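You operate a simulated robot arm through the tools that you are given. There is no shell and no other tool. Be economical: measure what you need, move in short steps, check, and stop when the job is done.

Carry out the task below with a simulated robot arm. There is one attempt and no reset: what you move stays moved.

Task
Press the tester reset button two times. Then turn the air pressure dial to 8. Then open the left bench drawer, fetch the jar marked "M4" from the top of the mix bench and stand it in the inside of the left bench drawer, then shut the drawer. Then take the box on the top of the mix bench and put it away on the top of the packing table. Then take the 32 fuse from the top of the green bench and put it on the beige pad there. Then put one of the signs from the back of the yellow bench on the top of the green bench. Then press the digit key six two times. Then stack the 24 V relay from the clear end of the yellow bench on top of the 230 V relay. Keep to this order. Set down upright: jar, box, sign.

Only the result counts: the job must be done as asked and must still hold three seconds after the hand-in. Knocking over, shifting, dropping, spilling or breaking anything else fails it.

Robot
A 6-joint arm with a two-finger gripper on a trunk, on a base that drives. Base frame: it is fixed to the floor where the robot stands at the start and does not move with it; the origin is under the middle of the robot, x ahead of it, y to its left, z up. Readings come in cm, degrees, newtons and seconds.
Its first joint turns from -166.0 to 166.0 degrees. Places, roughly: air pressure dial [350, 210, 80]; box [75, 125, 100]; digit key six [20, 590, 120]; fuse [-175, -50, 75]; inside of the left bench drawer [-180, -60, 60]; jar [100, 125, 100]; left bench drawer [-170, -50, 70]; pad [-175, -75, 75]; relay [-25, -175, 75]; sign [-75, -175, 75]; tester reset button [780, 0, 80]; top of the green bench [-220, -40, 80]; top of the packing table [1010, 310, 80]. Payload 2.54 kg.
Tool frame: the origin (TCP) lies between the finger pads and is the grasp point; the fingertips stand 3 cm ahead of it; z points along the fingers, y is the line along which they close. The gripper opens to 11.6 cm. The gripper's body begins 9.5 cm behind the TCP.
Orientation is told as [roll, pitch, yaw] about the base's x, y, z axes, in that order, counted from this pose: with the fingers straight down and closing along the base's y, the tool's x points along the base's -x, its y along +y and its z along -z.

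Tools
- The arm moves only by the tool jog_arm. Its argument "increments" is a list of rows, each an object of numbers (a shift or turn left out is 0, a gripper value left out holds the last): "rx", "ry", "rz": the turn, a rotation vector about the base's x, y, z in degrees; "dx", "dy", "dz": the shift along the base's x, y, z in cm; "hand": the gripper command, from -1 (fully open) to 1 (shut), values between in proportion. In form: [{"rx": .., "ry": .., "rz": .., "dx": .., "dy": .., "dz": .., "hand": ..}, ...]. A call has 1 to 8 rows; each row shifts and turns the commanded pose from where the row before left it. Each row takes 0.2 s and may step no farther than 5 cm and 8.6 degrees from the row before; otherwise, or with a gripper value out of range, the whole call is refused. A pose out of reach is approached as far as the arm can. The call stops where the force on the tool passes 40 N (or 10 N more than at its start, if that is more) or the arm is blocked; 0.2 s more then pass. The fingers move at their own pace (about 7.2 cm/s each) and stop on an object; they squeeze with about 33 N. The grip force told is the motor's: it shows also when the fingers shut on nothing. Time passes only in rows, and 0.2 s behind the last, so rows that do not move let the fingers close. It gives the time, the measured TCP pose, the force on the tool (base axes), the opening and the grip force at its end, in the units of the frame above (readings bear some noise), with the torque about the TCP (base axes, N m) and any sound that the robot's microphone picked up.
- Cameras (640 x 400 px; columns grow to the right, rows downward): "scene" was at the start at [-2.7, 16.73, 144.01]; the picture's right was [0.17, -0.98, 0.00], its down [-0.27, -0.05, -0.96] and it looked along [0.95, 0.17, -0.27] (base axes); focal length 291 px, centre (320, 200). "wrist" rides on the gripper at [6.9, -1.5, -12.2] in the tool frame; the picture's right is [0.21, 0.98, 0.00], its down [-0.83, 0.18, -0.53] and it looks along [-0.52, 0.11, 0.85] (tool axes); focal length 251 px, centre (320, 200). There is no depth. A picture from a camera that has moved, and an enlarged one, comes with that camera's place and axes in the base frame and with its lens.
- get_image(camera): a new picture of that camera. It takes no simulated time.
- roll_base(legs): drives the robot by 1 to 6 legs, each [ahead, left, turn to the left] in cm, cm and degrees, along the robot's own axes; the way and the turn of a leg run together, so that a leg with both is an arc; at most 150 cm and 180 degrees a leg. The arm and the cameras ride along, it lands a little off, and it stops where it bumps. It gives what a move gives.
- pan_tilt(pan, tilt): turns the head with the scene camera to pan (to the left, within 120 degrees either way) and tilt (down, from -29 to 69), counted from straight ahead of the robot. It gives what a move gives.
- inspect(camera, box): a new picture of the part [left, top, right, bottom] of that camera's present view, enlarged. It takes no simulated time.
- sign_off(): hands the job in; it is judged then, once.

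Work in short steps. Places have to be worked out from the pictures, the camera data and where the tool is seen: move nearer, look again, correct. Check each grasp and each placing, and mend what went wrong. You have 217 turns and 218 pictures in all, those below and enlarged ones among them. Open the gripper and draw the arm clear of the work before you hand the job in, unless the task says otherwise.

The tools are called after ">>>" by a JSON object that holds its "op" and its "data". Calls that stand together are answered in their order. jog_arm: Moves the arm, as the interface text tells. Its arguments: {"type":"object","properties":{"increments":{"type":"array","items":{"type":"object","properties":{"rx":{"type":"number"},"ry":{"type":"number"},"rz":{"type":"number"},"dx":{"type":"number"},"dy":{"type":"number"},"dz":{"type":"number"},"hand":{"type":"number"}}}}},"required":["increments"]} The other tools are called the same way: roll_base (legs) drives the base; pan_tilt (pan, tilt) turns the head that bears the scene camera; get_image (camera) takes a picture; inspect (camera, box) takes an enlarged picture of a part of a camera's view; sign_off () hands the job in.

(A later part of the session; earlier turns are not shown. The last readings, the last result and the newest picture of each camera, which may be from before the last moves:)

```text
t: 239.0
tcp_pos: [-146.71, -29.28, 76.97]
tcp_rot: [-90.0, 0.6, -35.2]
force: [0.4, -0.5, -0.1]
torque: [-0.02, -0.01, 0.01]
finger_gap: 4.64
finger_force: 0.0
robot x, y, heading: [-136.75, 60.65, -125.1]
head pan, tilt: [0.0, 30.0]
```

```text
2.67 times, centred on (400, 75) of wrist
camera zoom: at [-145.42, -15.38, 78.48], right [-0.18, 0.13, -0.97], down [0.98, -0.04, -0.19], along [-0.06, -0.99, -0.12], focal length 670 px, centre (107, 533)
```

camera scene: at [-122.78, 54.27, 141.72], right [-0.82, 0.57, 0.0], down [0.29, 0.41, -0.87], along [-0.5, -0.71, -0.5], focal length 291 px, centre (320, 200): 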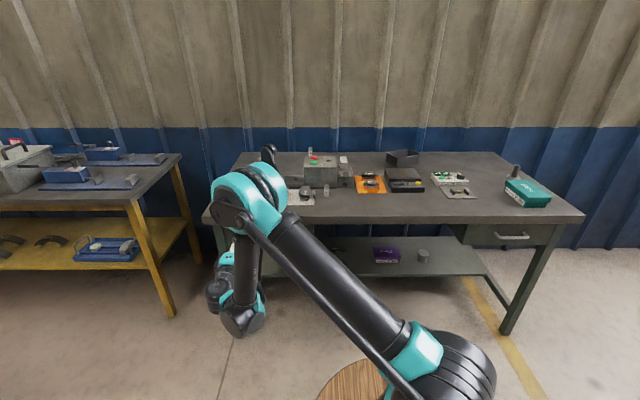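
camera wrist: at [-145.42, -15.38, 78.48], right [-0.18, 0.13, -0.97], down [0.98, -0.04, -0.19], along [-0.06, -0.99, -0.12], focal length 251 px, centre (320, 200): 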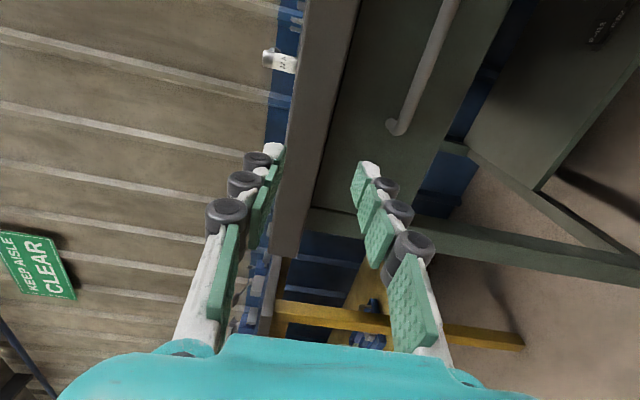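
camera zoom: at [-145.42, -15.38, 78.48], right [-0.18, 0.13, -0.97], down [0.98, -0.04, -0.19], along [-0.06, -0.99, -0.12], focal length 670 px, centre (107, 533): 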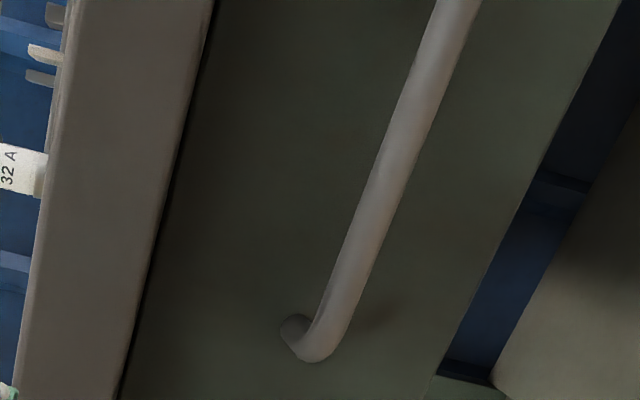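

Tilt the tool 45° down, retreating 14 cm along -h, then roll the base 14 cm ahead.

>>> {"op": "jog_arm", "data": {"increments": [{"rx": 6.15, "ry": -4.29, "dx": 1.33, "dy": 1.9, "dz": 1}, {"rx": 6.15, "ry": -4.29, "dx": 1.33, "dy": 1.9, "dz": 1}, {"rx": 6.15, "ry": -4.29, "dx": 1.33, "dy": 1.9}, {"rx": 6.15, "ry": -4.29, "dx": 1.33, "dy": 1.9}, {"rx": 6.15, "ry": -4.29, "dx": 1.33, "dy": 1.9}, {"rx": 6.15, "ry": -4.29, "dx": 1.33, "dy": 1.9}]}}

>>> {"op": "roll_base", "data": {"legs": [[14, -5, 0]]}}

>>> {"op": "get_image", "data": {"camera": "wrist"}}

>>> {"op": "get_image", "data": {"camera": "scene"}}

```text
t: 240.4
tcp_pos: [-138.75, -17.72, 78.94]
tcp_rot: [-44.8, 0.6, -34.7]
force: [-0.2, -0.2, 0.6]
torque: [-0.02, -0.01, 0.01]
finger_gap: 4.63
finger_force: 0.1
robot x, y, heading: [-137.19, 60.67, -125.0]
head pan, tilt: [0.0, 30.0]
```

```text
t: 241.8
tcp_pos: [-151.0, -26.77, 78.84]
tcp_rot: [-44.9, 0.6, -34.7]
force: [0.2, 0.3, -0.7]
torque: [0.0, 0.01, 0.01]
finger_gap: 4.66
finger_force: 0.0
robot x, y, heading: [-149.3, 51.38, -125.0]
head pan, tilt: [0.0, 30.0]
```

```text
147 pictures are left
camera wrist: at [-152.36, -16.73, 88.65], right [0.21, 0.7, -0.69], down [0.97, -0.06, 0.24], along [0.13, -0.72, -0.69], focal length 251 px, centre (320, 200)
```

wrist: 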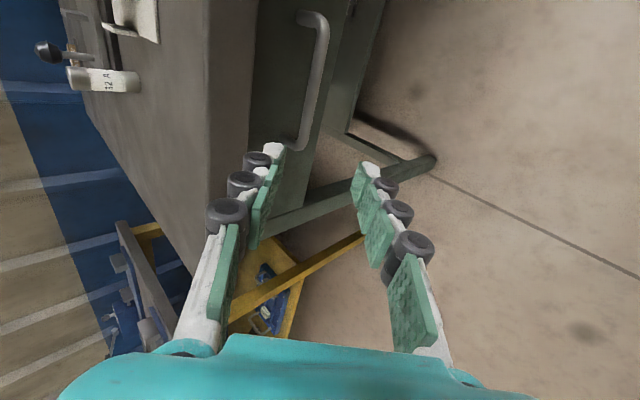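

```text
146 pictures are left
camera scene: at [-135.13, 45.33, 141.73], right [-0.82, 0.57, 0.0], down [0.29, 0.41, -0.87], along [-0.5, -0.71, -0.5], focal length 291 px, centre (320, 200)
```

scene: 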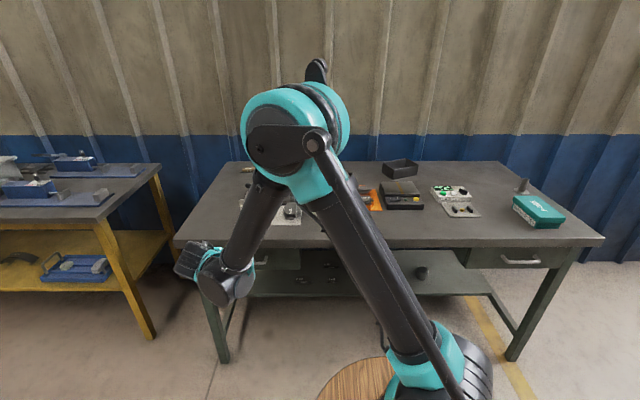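

Bar center ≈ (-159.5, -35, 69). Align with it, narrow the fingers to 2.6 cm, and advance 8 cm along the tool.

>>> {"op": "jog_arm", "data": {"increments": [{"dx": -3.1, "dy": -0.4, "hand": 0.5}, {}, {"dx": -1.62, "dy": -2.32, "dz": -2.83}, {"dx": -1.62, "dy": -2.32, "dz": -2.83}, {}]}}

>>> {"op": "get_image", "data": {"camera": "wrist"}}

```text
t: 243.0
tcp_pos: [-157.47, -31.61, 73.34]
tcp_rot: [-44.9, 0.4, -34.7]
force: [0.1, 0.4, -0.3]
torque: [0.0, -0.03, -0.01]
finger_gap: 2.89
finger_force: 0.0
robot x, y, heading: [-148.92, 51.32, -124.8]
head pan, tilt: [0.0, 30.0]
```

```text
145 pictures are left
camera wrist: at [-158.79, -21.64, 83.11], right [0.21, 0.7, -0.69], down [0.97, -0.06, 0.24], along [0.13, -0.72, -0.69], focal length 251 px, centre (320, 200)
```

wrist: 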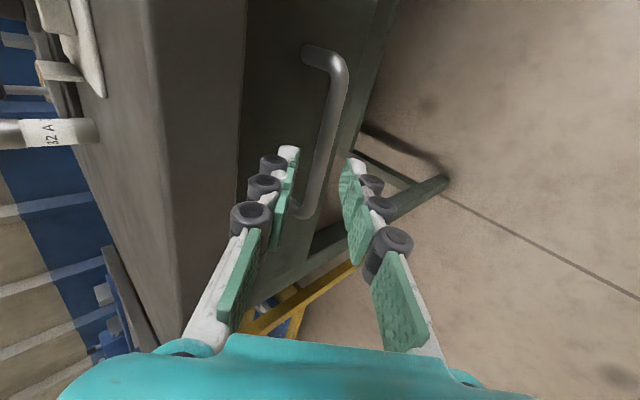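

The bar is centered between the fingertips. Advance another 4.4 cm in small steps and close.

>>> {"op": "jog_arm", "data": {"increments": [{"dx": -0.81, "dy": -1.16, "dz": -1.41}, {"dx": -0.48, "dy": -0.7, "dz": -0.85}, {"dx": -0.48, "dy": -0.7, "dz": -0.85}]}}

>>> {"op": "jog_arm", "data": {"increments": [{"hand": 1}, {}, {}, {}]}}

>>> {"op": "get_image", "data": {"camera": "wrist"}}

```text
t: 243.8
tcp_pos: [-159.12, -34.39, 70.12]
tcp_rot: [-44.9, 0.7, -34.7]
force: [-1.6, 0.2, 1.0]
torque: [0.0, -0.01, 0.0]
finger_gap: 2.88
finger_force: 0.1
robot x, y, heading: [-149.07, 51.26, -125.2]
head pan, tilt: [0.0, 30.0]
```

```text
t: 244.8
tcp_pos: [-159.08, -34.26, 70.1]
tcp_rot: [-44.9, 0.7, -34.8]
force: [0.7, 5.9, -14.8]
torque: [0.14, -0.05, 0.0]
finger_gap: 1.07
finger_force: 37.5
robot x, y, heading: [-149.47, 51.72, -124.9]
head pan, tilt: [0.0, 30.0]
```

```text
144 pictures are left
camera wrist: at [-160.4, -24.3, 79.85], right [0.21, 0.7, -0.69], down [0.97, -0.06, 0.24], along [0.13, -0.72, -0.69], focal length 251 px, centre (320, 200)
```

wrist: 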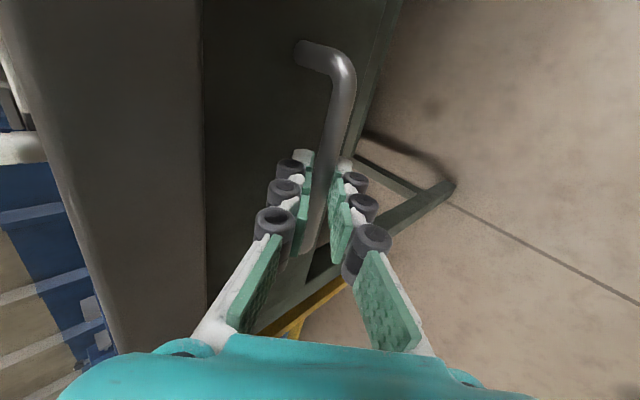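

Gripped. Pull the drawer by rolling the base back in short legs.

>>> {"op": "jog_arm", "data": {"increments": [{"dx": 0.57, "dy": 0.82}, {"dx": 0.57, "dy": 0.82}, {"dx": 0.57, "dy": 0.82}, {}]}}

>>> {"op": "roll_base", "data": {"legs": [[-12, 0, 0]]}}

>>> {"op": "get_image", "data": {"camera": "scene"}}

```text
t: 245.8
tcp_pos: [-157.46, -31.97, 70.05]
tcp_rot: [-44.9, 0.6, -34.7]
force: [-1.6, 2.1, -15.2]
torque: [0.02, -0.27, 0.21]
finger_gap: 1.1
finger_force: 37.9
robot x, y, heading: [-149.14, 51.58, -125.0]
head pan, tilt: [0.0, 30.0]
```

```text
t: 247.0
tcp_pos: [-150.62, -22.11, 70.09]
tcp_rot: [-45.0, 0.6, -34.8]
force: [5.0, -5.2, -16.9]
torque: [0.0, -0.15, 0.17]
finger_gap: 1.08
finger_force: 38.1
robot x, y, heading: [-142.52, 61.29, -125.2]
head pan, tilt: [0.0, 30.0]
```

```text
143 pictures are left
camera scene: at [-128.18, 55.12, 141.72], right [-0.82, 0.58, 0.0], down [0.29, 0.41, -0.87], along [-0.5, -0.71, -0.5], focal length 291 px, centre (320, 200)
```

scene: 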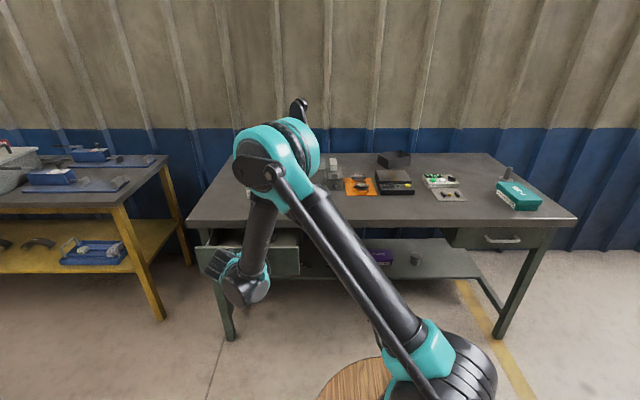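

The drawer is opening (about 15 cm). Pull another 14 cm.

>>> {"op": "roll_base", "data": {"legs": [[-14, 0, 0]]}}

>>> {"op": "get_image", "data": {"camera": "scene"}}

```text
t: 248.4
tcp_pos: [-142.54, -10.35, 70.11]
tcp_rot: [-44.9, 0.6, -35.0]
force: [1.2, -3.2, -13.7]
torque: [0.04, -0.07, 0.17]
finger_gap: 1.09
finger_force: 37.9
robot x, y, heading: [-134.09, 73.1, -125.1]
head pan, tilt: [0.0, 30.0]
```

```text
142 pictures are left
camera scene: at [-119.92, 66.85, 141.72], right [-0.82, 0.58, 0.0], down [0.29, 0.41, -0.87], along [-0.5, -0.71, -0.5], focal length 291 px, centre (320, 200)
```

scene: 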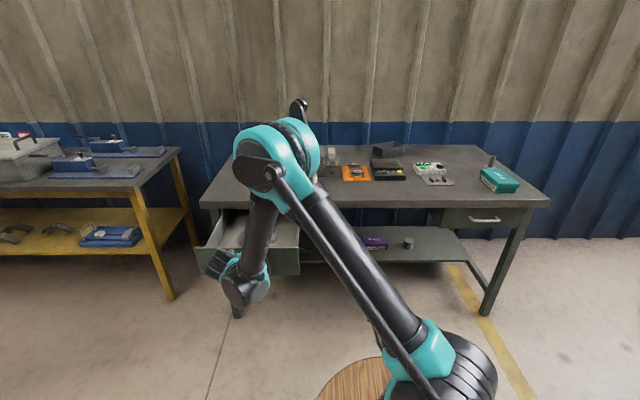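

Drawer open ~29 cm. Release, withdraw along the tool axis, lift, and look.

>>> {"op": "jog_arm", "data": {"increments": [{"hand": 0.5}, {}, {"dx": 0.81, "dy": 1.16, "dz": 1.41}, {"dx": 1.62, "dy": 2.32, "dz": 2.83}, {"dx": 1.62, "dy": 2.32, "dz": 2.83}, {"dz": 4.5}, {"dz": 4.5}, {"dz": 4.5}]}}

>>> {"op": "get_image", "data": {"camera": "wrist"}}

>>> {"op": "get_image", "data": {"camera": "scene"}}

```text
t: 250.2
tcp_pos: [-138.49, -4.54, 90.8]
tcp_rot: [-45.0, 0.6, -34.8]
force: [0.6, -0.2, -0.4]
torque: [0.02, 0.03, -0.04]
finger_gap: 2.91
finger_force: 0.0
robot x, y, heading: [-133.77, 73.13, -125.3]
head pan, tilt: [0.0, 30.0]
```

```text
141 pictures are left
camera wrist: at [-139.74, 5.47, 100.55], right [0.21, 0.69, -0.69], down [0.97, -0.06, 0.24], along [0.13, -0.72, -0.69], focal length 251 px, centre (320, 200)
```

wrist: 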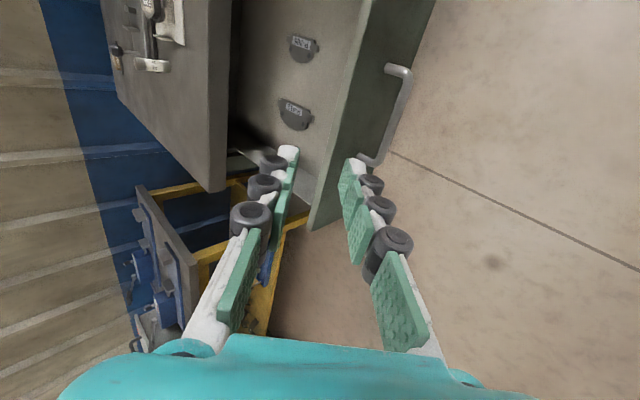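

```text
140 pictures are left
camera scene: at [-119.92, 66.9, 141.72], right [-0.82, 0.58, 0.0], down [0.29, 0.41, -0.87], along [-0.5, -0.71, -0.5], focal length 291 px, centre (320, 200)
```

scene: 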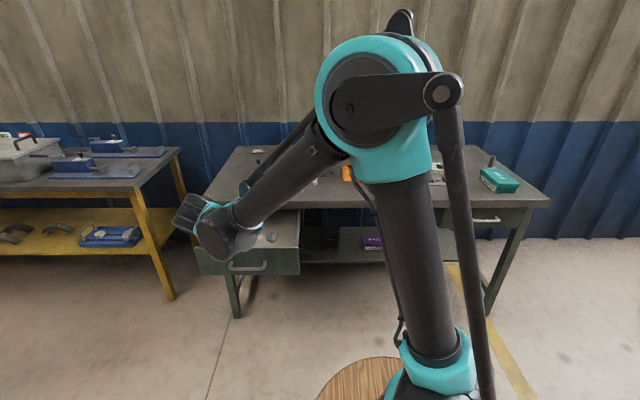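

The drawer is open with two small tagged items inside. I back off, return the tool to pointing down, and head for the jar on the mix bench.

>>> {"op": "roll_base", "data": {"legs": [[-40, 0, 0]]}}

>>> {"op": "jog_arm", "data": {"increments": [{"rx": 6.15, "ry": -4.29, "dz": 4}, {"rx": 6.15, "ry": -4.29, "dz": 4}, {"rx": 6.15, "ry": -4.29, "dz": 4}, {"rx": 6.15, "ry": -4.29, "dz": 4}, {"rx": 6.15, "ry": -4.29, "dz": 4}, {"rx": 6.15, "ry": -4.29, "dz": 4}, {"rz": -8.5}, {"rz": -8.5}]}}

>>> {"op": "jog_arm", "data": {"increments": [{"rz": -8.5}, {"rz": -8.5}, {"rz": -8.5}, {"rz": -8.5}, {"rz": -8.5}, {"rz": -8.5}, {"rz": -8.5}, {"rz": -8.5, "hand": -1}]}}

>>> {"op": "roll_base", "data": {"legs": [[0, 120, 0], [0, 110, 0], [0, 0, -121]]}}

>>> {"op": "pan_tilt", "data": {"pan": -20, "tilt": 20}}

>>> {"op": "get_image", "data": {"camera": "scene"}}

```text
t: 252.7
tcp_pos: [-115.86, 27.75, 90.82]
tcp_rot: [-44.8, 0.6, -35.0]
force: [0.1, -0.6, 0.6]
torque: [0.01, 0.0, 0.01]
finger_gap: 2.91
finger_force: 0.1
robot x, y, heading: [-111.27, 105.39, -125.4]
head pan, tilt: [0.0, 30.0]
```

```text
t: 254.4
tcp_pos: [-115.86, 27.73, 114.86]
tcp_rot: [0.1, 0.6, -51.7]
force: [0.5, -0.8, -0.1]
torque: [-0.01, 0.0, -0.02]
finger_gap: 2.92
finger_force: 0.1
robot x, y, heading: [-110.79, 105.45, -125.6]
head pan, tilt: [0.0, 30.0]
```

```text
t: 256.2
tcp_pos: [-115.64, 27.78, 114.69]
tcp_rot: [0.1, 0.7, -119.8]
force: [-0.3, -0.5, -1.3]
torque: [0.0, -0.03, 0.03]
finger_gap: 8.06
finger_force: 0.0
robot x, y, heading: [-110.8, 105.74, -125.4]
head pan, tilt: [0.0, 30.0]
```

```text
t: 272.7
tcp_pos: [14.72, 17.63, 114.7]
tcp_rot: [0.1, 0.7, 118.9]
force: [0.9, 0.0, 0.3]
torque: [0.01, 0.01, 0.02]
finger_gap: 11.6
finger_force: 0.1
robot x, y, heading: [78.15, -27.16, 113.1]
head pan, tilt: [0.0, 30.0]
```

```text
t: 273.6
tcp_pos: [14.71, 17.73, 114.68]
tcp_rot: [0.0, 0.6, 119.0]
force: [0.2, -0.4, 0.1]
torque: [-0.01, 0.01, -0.01]
finger_gap: 11.6
finger_force: 0.1
robot x, y, heading: [78.42, -27.38, 113.1]
head pan, tilt: [-20.0, 20.0]
```

```text
139 pictures are left
camera scene: at [68.82, -34.48, 143.33], right [1.0, 0.05, 0.0], down [0.02, -0.34, -0.94], along [-0.05, 0.94, -0.34], focal length 291 px, centre (320, 200)
```

scene: 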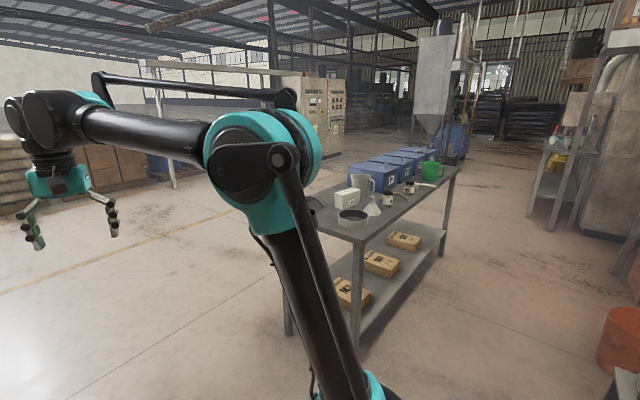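

Zoom in on the mix bench top to identify the jar M4 and the box.

>>> {"op": "inspect", "data": {"camera": "scene", "box": [300, 140, 470, 250]}}

```text
3.64 times, centred on (385, 195) of scene
camera zoom: at [68.82, -34.48, 143.33], right [1.0, 0.05, 0.0], down [0.02, -0.34, -0.94], along [-0.05, 0.94, -0.34], focal length 1057 px, centre (84, 218)
```

zoom: 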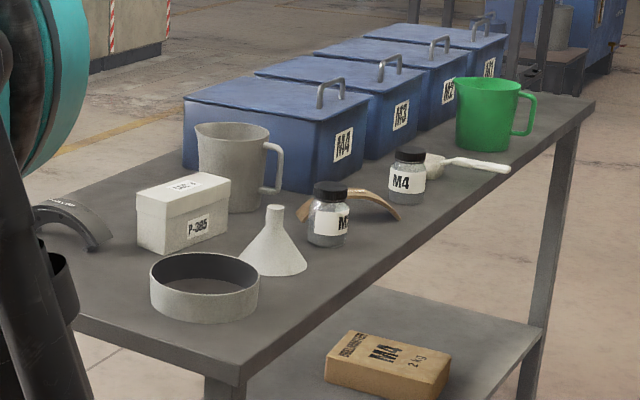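

Jar M4 at ~(111,126); another jar stands nearer. Move the base to the bench's right side.

>>> {"op": "roll_base", "data": {"legs": [[0, -77, 0], [47, 0, 0]]}}

>>> {"op": "pan_tilt", "data": {"pan": 0, "tilt": 35}}

>>> {"op": "get_image", "data": {"camera": "scene"}}

>>> {"op": "get_image", "data": {"camera": "wrist"}}

```text
t: 280.1
tcp_pos: [66.53, 90.66, 114.79]
tcp_rot: [0.1, 0.6, 119.4]
force: [-0.5, -0.2, -0.4]
torque: [0.0, 0.01, -0.01]
finger_gap: 11.61
finger_force: 0.0
robot x, y, heading: [130.39, 46.57, 113.5]
head pan, tilt: [-20.0, 20.0]
```

```text
t: 280.9
tcp_pos: [66.55, 90.6, 114.67]
tcp_rot: [0.1, 0.6, 119.3]
force: [0.1, 0.8, -0.3]
torque: [0.0, 0.01, -0.01]
finger_gap: 11.61
finger_force: 0.0
robot x, y, heading: [130.67, 46.44, 113.4]
head pan, tilt: [0.0, 35.0]
```

```text
137 pictures are left
camera scene: at [118.15, 37.79, 140.95], right [0.92, 0.4, 0.0], down [0.23, -0.53, -0.82], along [-0.33, 0.75, -0.57], focal length 291 px, centre (320, 200)
```

scene: 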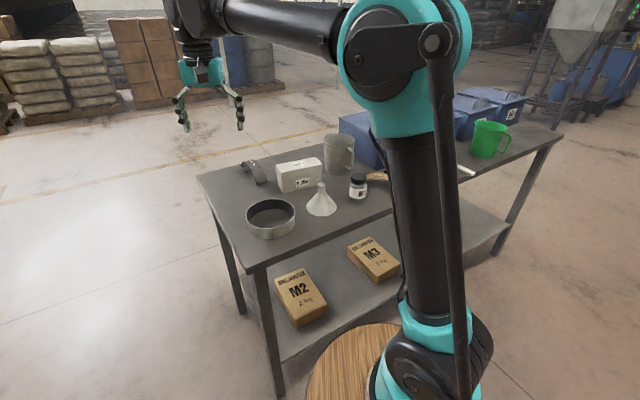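

```text
136 pictures are left
camera wrist: at [71.17, 85.43, 126.97], right [-0.75, -0.67, 0.0], down [-0.57, 0.64, 0.53], along [-0.35, 0.39, -0.85], focal length 251 px, centre (320, 200)
```

wrist: 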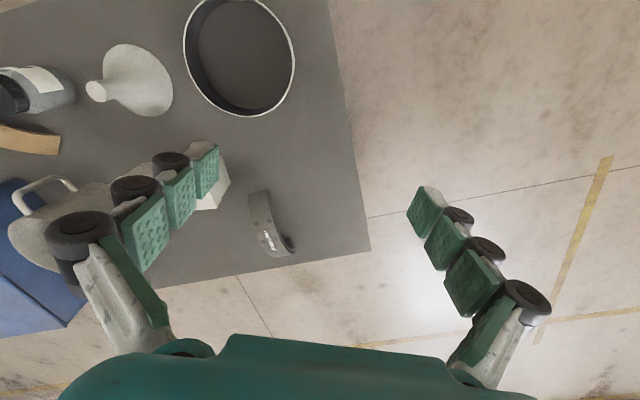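

Move the TCP over toward the M4 jar (staying high) for a wrist view.

>>> {"op": "jog_arm", "data": {"increments": [{"dz": 4.5}, {"dx": 4.5, "dy": 1.5}, {"dx": 4.5, "dy": 1.5}, {"dx": 4.5, "dy": 1.5}, {"dx": 4.5, "dy": 1.5}, {"dx": 4.5, "dy": 1.5}, {"dx": 4.5, "dy": 1.5}, {"dx": 4.5, "dy": 1.5}]}}

>>> {"op": "get_image", "data": {"camera": "wrist"}}

>>> {"op": "get_image", "data": {"camera": "scene"}}

```text
t: 282.8
tcp_pos: [97.87, 101.17, 119.25]
tcp_rot: [0.1, 0.5, 119.4]
force: [-0.3, 0.0, 1.2]
torque: [0.0, -0.02, -0.03]
finger_gap: 11.63
finger_force: 0.1
robot x, y, heading: [130.64, 47.0, 113.4]
head pan, tilt: [0.0, 35.0]
```

```text
135 pictures are left
camera wrist: at [102.57, 95.97, 131.5], right [-0.75, -0.67, 0.0], down [-0.57, 0.63, 0.53], along [-0.35, 0.39, -0.85], focal length 251 px, centre (320, 200)
```

wrist: 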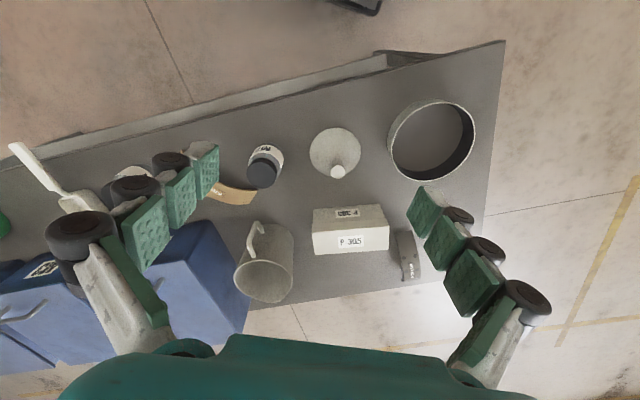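

```text
134 pictures are left
camera scene: at [118.13, 37.78, 140.94], right [0.92, 0.4, 0.0], down [0.23, -0.53, -0.82], along [-0.33, 0.75, -0.57], focal length 291 px, centre (320, 200)
```

scene: 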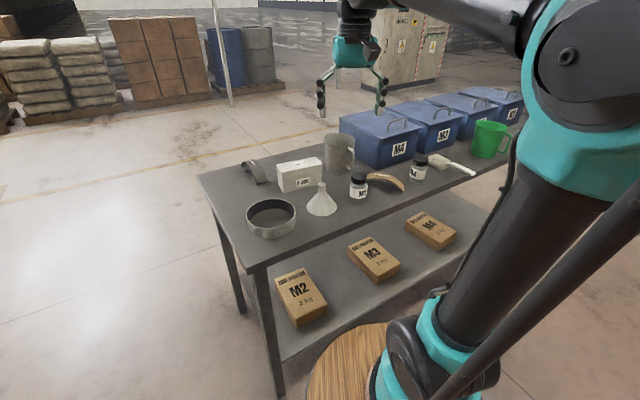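

>>> {"op": "inspect", "data": {"camera": "scene", "box": [330, 140, 490, 220]}}

```text
4.00 times, centred on (410, 180) of scene
camera zoom: at [118.13, 37.78, 140.94], right [0.92, 0.4, 0.0], down [0.23, -0.53, -0.82], along [-0.33, 0.75, -0.57], focal length 1163 px, centre (-40, 280)
```

zoom: 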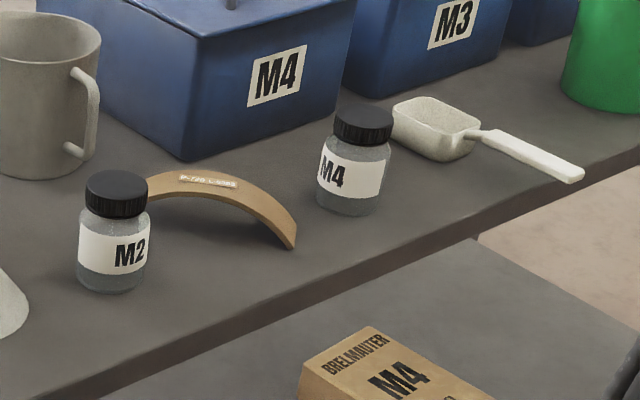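

M4 jar at (113.6,135.9), z 85–95. Rotate the tool to a clear diagonal (-51°) and move above it.

>>> {"op": "jog_arm", "data": {"increments": [{"dx": 2.24, "dy": 4.2, "rz": -8.5}, {"dx": 2.24, "dy": 4.2, "rz": -8.5}, {"dx": 2.24, "dy": 4.2, "rz": -8.5}, {"dx": 2.24, "dy": 4.2, "rz": -8.5}, {"dx": 2.24, "dy": 4.2, "rz": -8.5}, {"dx": 2.24, "dy": 4.2, "rz": -8.5, "hand": -0.3}, {"dx": 1.0, "dy": 4.5}, {"dx": 1.0, "dy": 4.5}]}}

>>> {"op": "get_image", "data": {"camera": "wrist"}}

```text
t: 284.6
tcp_pos: [113.51, 135.2, 119.41]
tcp_rot: [0.2, 0.5, 68.4]
force: [0.4, -0.5, 0.4]
torque: [0.09, -0.01, 0.01]
finger_gap: 7.54
finger_force: 0.0
robot x, y, heading: [130.72, 46.62, 113.6]
head pan, tilt: [0.0, 35.0]
```

```text
132 pictures are left
camera wrist: at [112.46, 128.26, 131.67], right [-0.99, 0.16, 0.0], down [0.14, 0.84, 0.53], along [0.08, 0.52, -0.85], focal length 251 px, centre (320, 200)
```

wrist: 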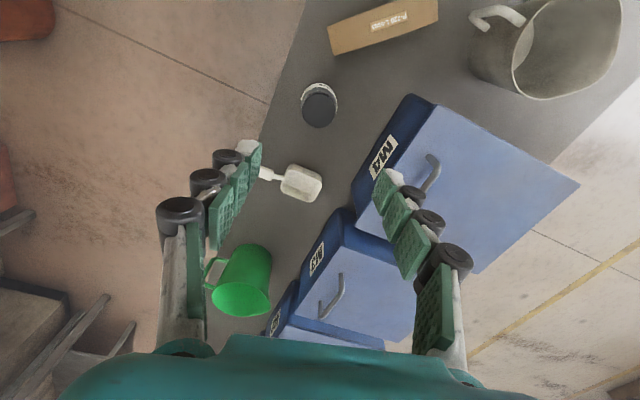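

The jar is directly under the TCP. Descend in two stages.

>>> {"op": "jog_arm", "data": {"increments": [{"dz": -4.8}, {"dz": -4.8}, {"dz": -4.8}, {"dz": -4.3}, {}]}}

>>> {"op": "get_image", "data": {"camera": "wrist"}}

```text
t: 285.8
tcp_pos: [113.44, 135.42, 100.4]
tcp_rot: [0.1, 0.6, 68.3]
force: [0.3, -0.2, -0.5]
torque: [-0.02, -0.03, -0.01]
finger_gap: 7.54
finger_force: 0.1
robot x, y, heading: [130.44, 46.53, 113.7]
head pan, tilt: [0.0, 35.0]
```

```text
131 pictures are left
camera wrist: at [112.45, 128.51, 112.65], right [-0.99, 0.16, 0.0], down [0.14, 0.84, 0.53], along [0.08, 0.52, -0.85], focal length 251 px, centre (320, 200)
```

wrist: 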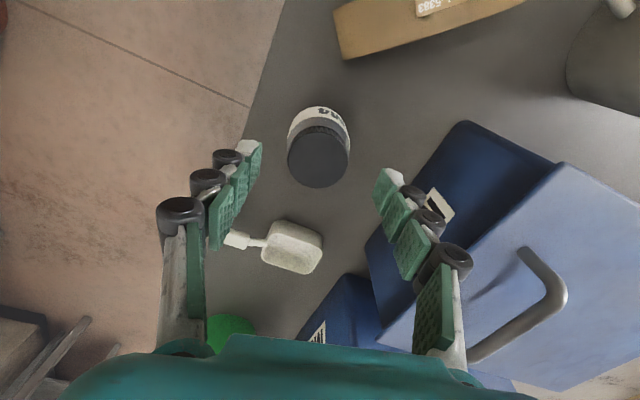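

Clear all round. Descend to z≈90.5 and close.

>>> {"op": "jog_arm", "data": {"increments": [{"dx": 0.1, "dy": 0.3, "dz": -4.5}, {"dz": -4.5}, {"dz": -0.9}, {}]}}

>>> {"op": "jog_arm", "data": {"increments": [{"hand": 1}, {}, {}, {}]}}

>>> {"op": "get_image", "data": {"camera": "wrist"}}

```text
t: 286.8
tcp_pos: [113.67, 135.72, 90.54]
tcp_rot: [0.1, 0.5, 68.4]
force: [-0.4, 0.2, 0.7]
torque: [0.01, -0.03, -0.02]
finger_gap: 7.54
finger_force: 0.1
robot x, y, heading: [130.64, 46.71, 113.6]
head pan, tilt: [0.0, 35.0]
```

```text
t: 287.8
tcp_pos: [113.62, 135.74, 90.62]
tcp_rot: [0.0, 0.6, 68.5]
force: [-1.5, 1.1, 1.3]
torque: [-0.01, 0.01, 0.02]
finger_gap: 5.65
finger_force: 32.8
robot x, y, heading: [130.47, 46.75, 113.5]
head pan, tilt: [0.0, 35.0]
```

```text
130 pictures are left
camera wrist: at [112.56, 128.79, 102.84], right [-0.99, 0.16, 0.0], down [0.14, 0.84, 0.53], along [0.08, 0.52, -0.85], focal length 251 px, centre (320, 200)
```

wrist: 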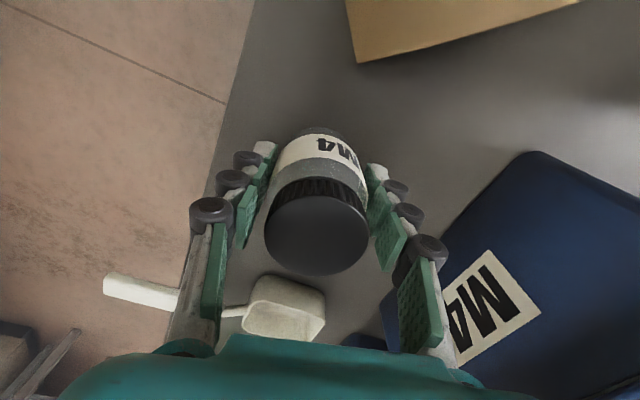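

M4 gripped (5.65 cm). Lift straight up.

>>> {"op": "jog_arm", "data": {"increments": [{"dz": 2}, {"dz": 4.5}, {"dz": 4.8}, {"dz": 4.8}, {"dz": 4.8}, {"dz": 4.8}, {"dz": 4}]}}

>>> {"op": "get_image", "data": {"camera": "scene"}}

>>> {"op": "get_image", "data": {"camera": "wrist"}}

```text
t: 289.4
tcp_pos: [113.49, 135.63, 120.36]
tcp_rot: [0.0, 0.6, 68.4]
force: [-0.3, 0.9, -2.1]
torque: [-0.06, 0.01, 0.02]
finger_gap: 5.65
finger_force: 32.7
robot x, y, heading: [130.52, 46.53, 113.6]
head pan, tilt: [0.0, 35.0]
```

```text
129 pictures are left
camera scene: at [118.15, 37.8, 140.95], right [0.92, 0.4, 0.0], down [0.23, -0.53, -0.82], along [-0.33, 0.75, -0.57], focal length 291 px, centre (320, 200)
```

scene: 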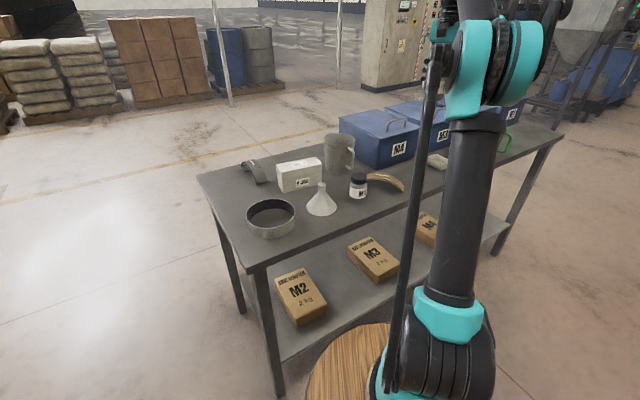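

```text
128 pictures are left
camera wrist: at [112.46, 128.65, 132.63], right [-0.99, 0.16, 0.0], down [0.14, 0.84, 0.53], along [0.08, 0.52, -0.85], focal length 251 px, centre (320, 200)
```

wrist: 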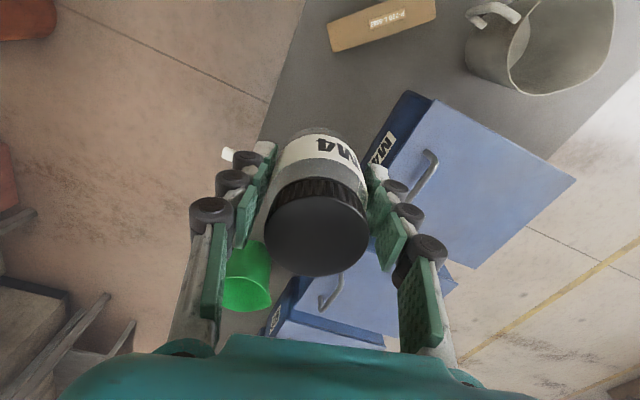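

Jar held. Drive back to the drawer.

>>> {"op": "roll_base", "data": {"legs": [[-47, 0, 0], [0, 77, 0], [0, 0, 121.4], [0, -85, 0], [0, -86, 0], [25, 0, 0]]}}

>>> {"op": "pan_tilt", "data": {"pan": -10, "tilt": 40}}

>>> {"op": "get_image", "data": {"camera": "scene"}}

>>> {"op": "get_image", "data": {"camera": "wrist"}}

```text
t: 310.6
tcp_pos: [-141.98, -8.97, 120.32]
tcp_rot: [0.1, 0.6, -170.0]
force: [0.0, 0.0, -1.6]
torque: [0.01, -0.01, -0.03]
finger_gap: 5.67
finger_force: 33.3
robot x, y, heading: [-75.19, 52.37, -124.5]
head pan, tilt: [0.0, 35.0]
```

```text
t: 311.4
tcp_pos: [-142.06, -9.04, 120.23]
tcp_rot: [0.0, 0.6, -170.0]
force: [0.2, -0.9, -2.5]
torque: [-0.01, -0.03, -0.02]
finger_gap: 5.61
finger_force: 33.0
robot x, y, heading: [-75.02, 52.27, -124.7]
head pan, tilt: [-10.0, 40.0]
```

```text
127 pictures are left
camera scene: at [-61.89, 47.42, 140.19], right [-0.71, 0.7, 0.0], down [0.45, 0.46, -0.77], along [-0.54, -0.54, -0.64], focal length 291 px, centre (320, 200)
```

scene: 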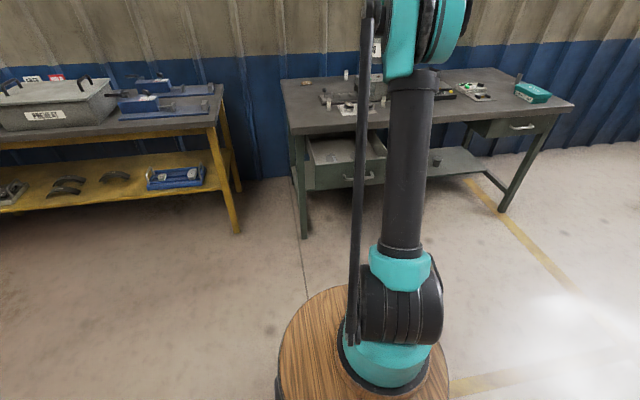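

```text
126 pictures are left
camera wrist: at [-135.63, -6.39, 132.58], right [0.38, -0.92, 0.0], down [-0.79, -0.32, 0.53], along [-0.49, -0.2, -0.85], focal length 251 px, centre (320, 200)
```

wrist: 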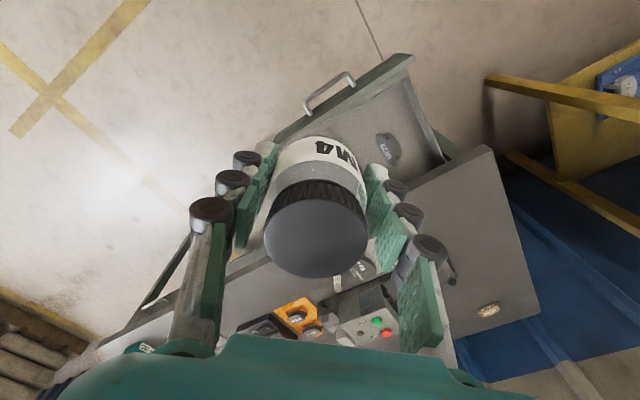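

Move the base a bit nearer, then shift the jar over the drawer at about (-151.3,-21.2).

>>> {"op": "roll_base", "data": {"legs": [[14, -10, 0]]}}

>>> {"op": "jog_arm", "data": {"increments": [{"dz": -4}, {"dz": -4}]}}

```text
t: 312.9
tcp_pos: [-158.72, -14.78, 120.26]
tcp_rot: [0.2, 0.6, -170.0]
force: [0.7, 0.1, -1.9]
torque: [0.04, -0.05, -0.05]
finger_gap: 5.66
finger_force: 32.8
robot x, y, heading: [-91.75, 46.4, -125.0]
head pan, tilt: [-10.0, 40.0]
```

```text
t: 313.4
tcp_pos: [-158.69, -14.91, 112.54]
tcp_rot: [0.1, 0.6, -170.2]
force: [0.6, 0.0, -1.7]
torque: [-0.02, -0.06, 0.0]
finger_gap: 5.69
finger_force: 33.2
robot x, y, heading: [-91.75, 46.04, -124.9]
head pan, tilt: [-10.0, 40.0]
```

>>> {"op": "jog_arm", "data": {"increments": [{"dx": 3.7, "dy": -3.15}, {"dx": 3.7, "dy": -3.15}, {"dz": -4.8}, {"dz": -4.8}, {"dz": -4.8}, {"dz": -4.8}, {"dz": -4.8}, {}]}}

>>> {"op": "get_image", "data": {"camera": "wrist"}}

>>> {"op": "get_image", "data": {"camera": "scene"}}

```text
t: 315.2
tcp_pos: [-151.18, -20.85, 88.47]
tcp_rot: [0.1, 0.6, -170.1]
force: [0.1, -0.9, -2.0]
torque: [0.02, -0.03, -0.03]
finger_gap: 5.7
finger_force: 33.3
robot x, y, heading: [-91.4, 46.32, -125.0]
head pan, tilt: [-10.0, 40.0]
```

```text
125 pictures are left
camera wrist: at [-144.81, -18.23, 100.7], right [0.38, -0.93, 0.0], down [-0.79, -0.32, 0.53], along [-0.49, -0.2, -0.85], focal length 251 px, centre (320, 200)
```

wrist: 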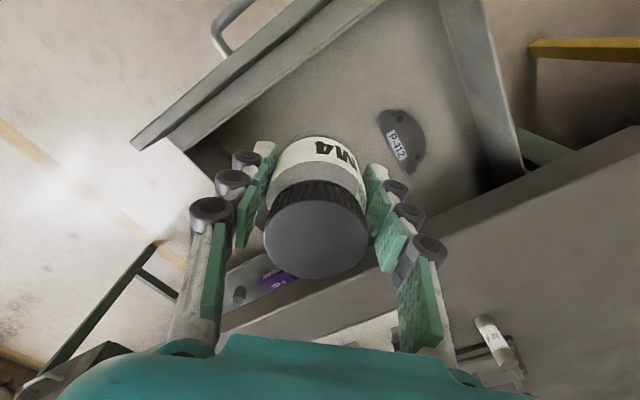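

```text
124 pictures are left
camera scene: at [-78.49, 41.57, 140.19], right [-0.71, 0.71, 0.0], down [0.45, 0.45, -0.77], along [-0.54, -0.54, -0.64], focal length 291 px, centre (320, 200)
```

scene: 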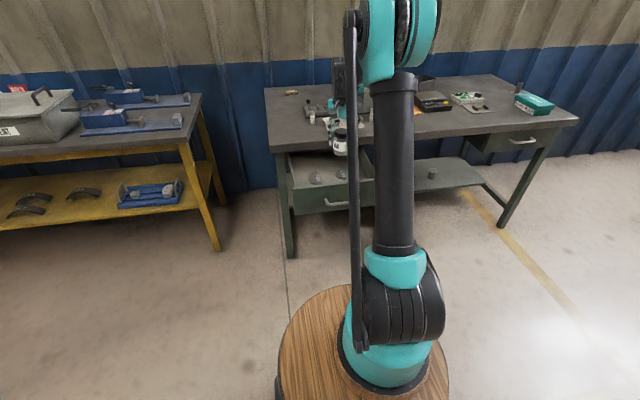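

Over the free spot in the drawer. Descend to z≈71, then carefully.

>>> {"op": "jog_arm", "data": {"increments": [{"dz": -4.5}, {"dz": -4.5}, {"dz": -4.5}, {"dz": -3}, {}]}}

>>> {"op": "get_image", "data": {"camera": "wrist"}}

>>> {"op": "inspect", "data": {"camera": "scene", "box": [260, 100, 400, 220]}}

```text
t: 316.4
tcp_pos: [-151.18, -21.06, 71.79]
tcp_rot: [0.1, 0.6, -170.2]
force: [0.4, -0.2, -2.2]
torque: [-0.01, -0.01, -0.04]
finger_gap: 5.66
finger_force: 33.2
robot x, y, heading: [-91.74, 46.51, -124.9]
head pan, tilt: [-10.0, 40.0]
```

```text
123 pictures are left
camera wrist: at [-144.81, -18.44, 84.1], right [0.38, -0.93, 0.0], down [-0.79, -0.32, 0.53], along [-0.49, -0.2, -0.85], focal length 251 px, centre (320, 200)
```

wrist: 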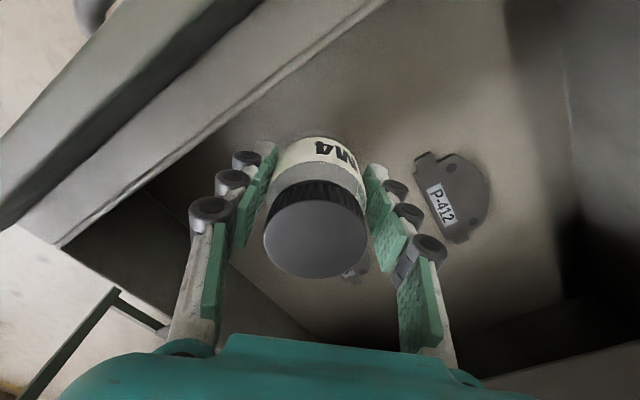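

```text
3.33 times, centred on (330, 160) of scene
camera zoom: at [-78.5, 41.56, 140.19], right [-0.71, 0.71, 0.0], down [0.45, 0.46, -0.77], along [-0.54, -0.54, -0.64], focal length 969 px, centre (287, 333)
```

zoom: 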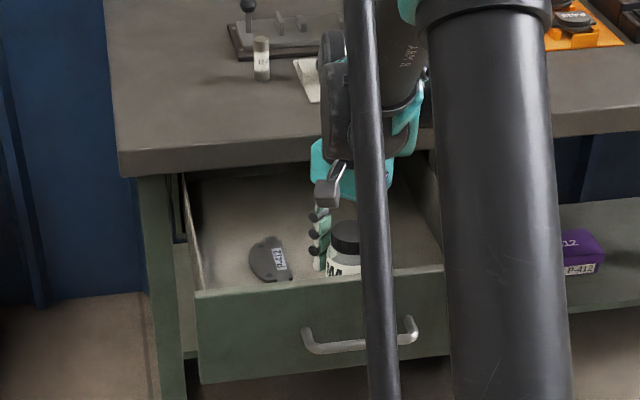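

Descend slowly to contact.

>>> {"op": "jog_arm", "data": {"increments": [{"dz": -1}, {"dz": -1}, {"dz": -0.7}, {"dz": -0.7}]}}

>>> {"op": "jog_arm", "data": {"increments": [{"dz": -0.5}, {"dz": -0.5}]}}

```text
t: 317.4
tcp_pos: [-151.25, -21.13, 68.46]
tcp_rot: [0.1, 0.5, -170.1]
force: [2.0, -2.7, 25.8]
torque: [-0.13, 0.13, -0.05]
finger_gap: 5.69
finger_force: 32.9
robot x, y, heading: [-91.47, 46.0, -124.9]
head pan, tilt: [-10.0, 40.0]
```

```text
t: 318.1
tcp_pos: [-151.21, -21.06, 67.42]
tcp_rot: [0.2, 0.5, -170.1]
force: [1.2, -2.6, 27.2]
torque: [-0.15, 0.15, -0.03]
finger_gap: 5.7
finger_force: 32.7
robot x, y, heading: [-91.85, 46.16, -125.1]
head pan, tilt: [-10.0, 40.0]
```

Jar bottom is on the drawer floor. Release and rise.

>>> {"op": "jog_arm", "data": {"increments": [{"hand": 0.0}, {"hand": -0.25}, {}, {"dz": 3}, {"dz": 4.5}, {"dz": 4.5}, {"dz": 4.5}, {"dz": 4.5}]}}

>>> {"op": "get_image", "data": {"camera": "wrist"}}

```text
t: 319.9
tcp_pos: [-151.5, -21.26, 88.51]
tcp_rot: [0.1, 0.6, -170.1]
force: [-0.6, 0.5, 0.0]
torque: [0.02, -0.01, 0.02]
finger_gap: 7.24
finger_force: 0.1
robot x, y, heading: [-91.87, 45.87, -125.0]
head pan, tilt: [-10.0, 40.0]
```

```text
121 pictures are left
camera wrist: at [-145.07, -18.64, 100.72], right [0.38, -0.93, 0.0], down [-0.79, -0.32, 0.53], along [-0.49, -0.2, -0.85], focal length 251 px, centre (320, 200)
```

wrist: 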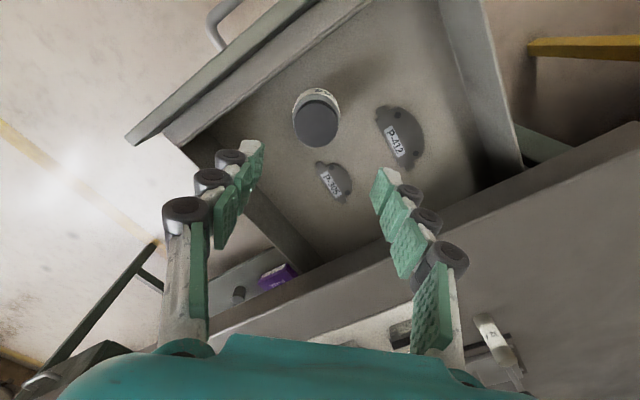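

Jar stands. Check its height versus the drawer front and bench slab from the scene camera.

>>> {"op": "jog_arm", "data": {"increments": [{"dx": 2.5, "dy": 3.6, "dz": 2}, {"dx": 2.5, "dy": 3.6, "dz": 2}, {"dx": 2.5, "dy": 3.6, "dz": 2}, {"dx": 2.5, "dy": 3.6, "dz": 2}]}}

>>> {"op": "roll_base", "data": {"legs": [[-15, -25, 0]]}}

>>> {"op": "pan_tilt", "data": {"pan": 10, "tilt": 25}}

>>> {"op": "get_image", "data": {"camera": "scene"}}

>>> {"op": "get_image", "data": {"camera": "wrist"}}

```text
t: 320.9
tcp_pos: [-141.68, -6.65, 96.48]
tcp_rot: [0.2, 0.6, -170.1]
force: [-1.0, -0.6, -0.4]
torque: [0.04, -0.02, -0.01]
finger_gap: 7.26
finger_force: 0.1
robot x, y, heading: [-91.93, 45.98, -125.1]
head pan, tilt: [-10.0, 40.0]
```

```text
t: 322.9
tcp_pos: [-154.14, 19.86, 96.44]
tcp_rot: [0.2, 0.6, -170.2]
force: [0.5, -0.5, 0.2]
torque: [0.01, 0.0, 0.04]
finger_gap: 7.23
finger_force: 0.0
robot x, y, heading: [-103.71, 72.51, -125.1]
head pan, tilt: [-10.0, 40.0]
```

```text
t: 323.7
tcp_pos: [-154.1, 19.97, 96.38]
tcp_rot: [0.1, 0.7, -170.2]
force: [0.7, -0.5, -0.6]
torque: [0.02, 0.03, -0.01]
finger_gap: 7.25
finger_force: 0.2
robot x, y, heading: [-103.89, 72.69, -125.0]
head pan, tilt: [10.0, 25.0]
```

```text
120 pictures are left
camera scene: at [-88.67, 65.81, 142.52], right [-0.91, 0.42, 0.0], down [0.18, 0.38, -0.91], along [-0.38, -0.82, -0.42], focal length 291 px, centre (320, 200)
```

scene: 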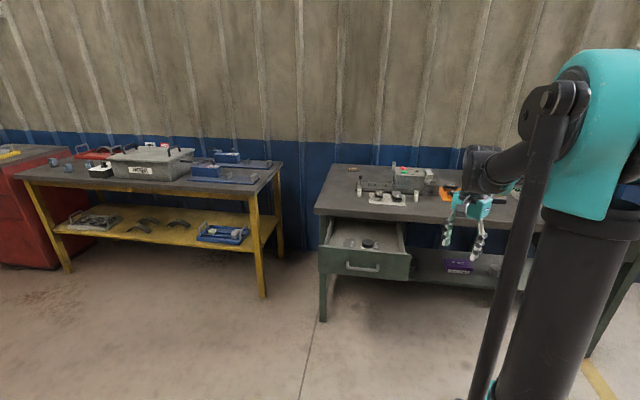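

```text
119 pictures are left
camera wrist: at [-147.71, 22.58, 108.68], right [0.38, -0.93, 0.0], down [-0.79, -0.32, 0.53], along [-0.49, -0.2, -0.85], focal length 251 px, centre (320, 200)
```

wrist: 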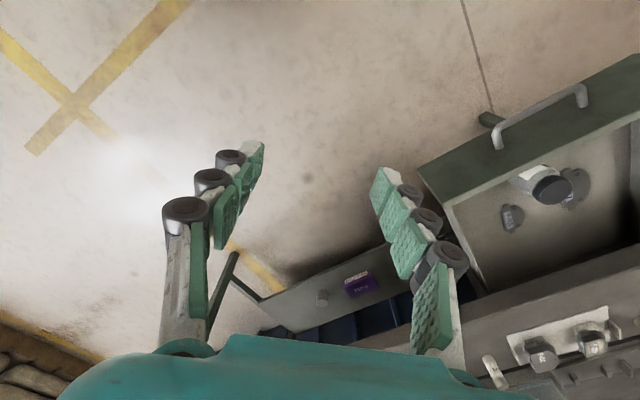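

>>> {"op": "inspect", "data": {"camera": "scene", "box": [305, 180, 435, 290]}}

```text
3.64 times, centred on (370, 235) of scene
camera zoom: at [-88.67, 65.81, 142.52], right [-0.91, 0.42, 0.0], down [0.18, 0.38, -0.91], along [-0.38, -0.82, -0.42], focal length 1057 px, centre (138, 73)
```

zoom: 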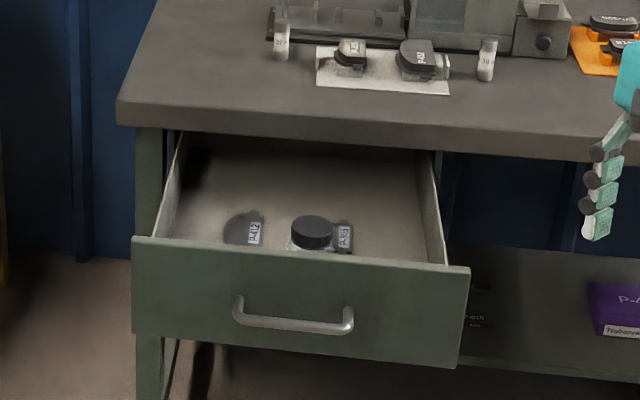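

Lid top ≈74, slab underside ≈76.5: it clears. Now shut the fingers, align with the handle centre to push the drawer closed.

>>> {"op": "jog_arm", "data": {"increments": [{"dx": 4.6, "rz": 7.5, "hand": 1}, {"dx": 4.6, "rz": 7.5}, {"dx": 4.6, "rz": 7.5}, {"dx": 4.6, "rz": 7.5}, {"dx": 4.6, "rz": 7.5}, {"dx": 4.6, "dy": -1.25, "rz": 7.5}, {"dx": 3.5, "dy": -1.25}]}}

>>> {"op": "roll_base", "data": {"legs": [[24, 0, 0]]}}

>>> {"op": "get_image", "data": {"camera": "wrist"}}

```text
t: 325.3
tcp_pos: [-123.2, 17.46, 96.27]
tcp_rot: [0.1, 0.7, -125.1]
force: [0.9, 0.5, -0.2]
torque: [-0.01, 0.01, 0.0]
finger_gap: 0.01
finger_force: 28.8
robot x, y, heading: [-104.11, 73.13, -125.0]
head pan, tilt: [10.0, 25.0]
```

```text
t: 327.1
tcp_pos: [-136.78, -2.09, 96.33]
tcp_rot: [0.2, 0.6, -125.0]
force: [0.3, 0.2, 0.0]
torque: [-0.02, 0.01, -0.02]
finger_gap: 0.0
finger_force: 28.9
robot x, y, heading: [-117.85, 53.45, -124.8]
head pan, tilt: [10.0, 25.0]
```

```text
117 pictures are left
camera wrist: at [-134.16, 4.18, 108.51], right [0.92, -0.39, 0.0], down [-0.33, -0.78, 0.53], along [-0.2, -0.49, -0.85], focal length 251 px, centre (320, 200)
```

wrist: 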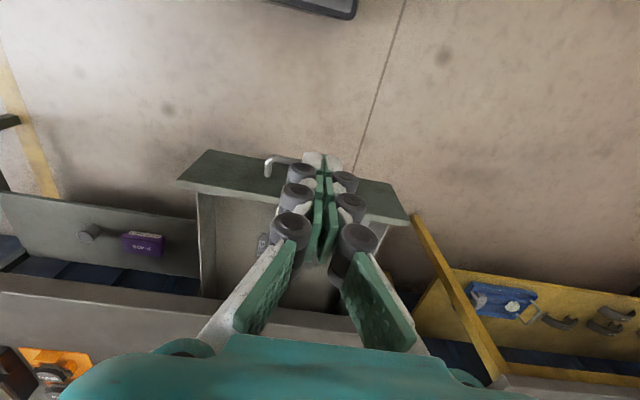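

In front of the handle by ~10 cm. Lower to z≈69.5.

>>> {"op": "jog_arm", "data": {"increments": [{"dz": -4.5}, {"dz": -4.5}, {"dz": -4.5}, {"dz": -4.5}, {"dz": -4.5}, {"dz": -4.3}, {}]}}

>>> {"op": "get_image", "data": {"camera": "wrist"}}

```text
t: 328.7
tcp_pos: [-136.82, -2.19, 69.86]
tcp_rot: [0.1, 0.6, -125.1]
force: [0.2, 0.3, 0.5]
torque: [0.01, 0.01, 0.03]
finger_gap: 0.01
finger_force: 28.1
robot x, y, heading: [-117.22, 53.29, -124.9]
head pan, tilt: [10.0, 25.0]
```

```text
116 pictures are left
camera wrist: at [-134.15, 4.24, 82.1], right [0.92, -0.39, 0.0], down [-0.33, -0.78, 0.53], along [-0.2, -0.49, -0.85], focal length 251 px, centre (320, 200)
```

wrist: 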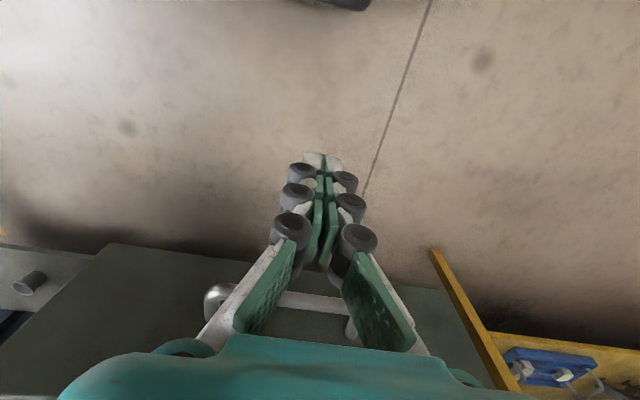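

Push forward along the drawer direction.

>>> {"op": "jog_arm", "data": {"increments": [{"dx": -1.72, "dy": -2.46}, {"dx": -1.72, "dy": -2.46}, {"dx": -1.72, "dy": -2.46}, {"dx": -1.15, "dy": -1.64}, {"dx": -1.15, "dy": -1.64}, {"dx": -1.15, "dy": -1.64}]}}

>>> {"op": "get_image", "data": {"camera": "wrist"}}

```text
t: 330.1
tcp_pos: [-145.41, -14.53, 69.61]
tcp_rot: [0.1, 0.6, -125.2]
force: [-1.2, 0.2, -0.9]
torque: [0.01, 0.0, -0.02]
finger_gap: 0.0
finger_force: 28.9
robot x, y, heading: [-117.87, 53.27, -124.9]
head pan, tilt: [10.0, 25.0]
```

```text
115 pictures are left
camera wrist: at [-142.74, -8.15, 81.81], right [0.92, -0.39, 0.0], down [-0.33, -0.78, 0.53], along [-0.2, -0.49, -0.85], focal length 251 px, centre (320, 200)
```

wrist: 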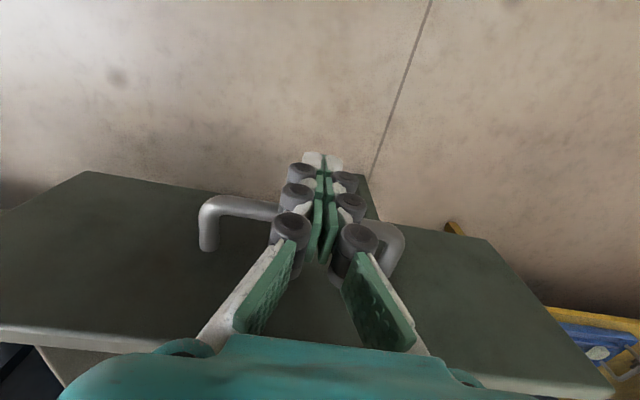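

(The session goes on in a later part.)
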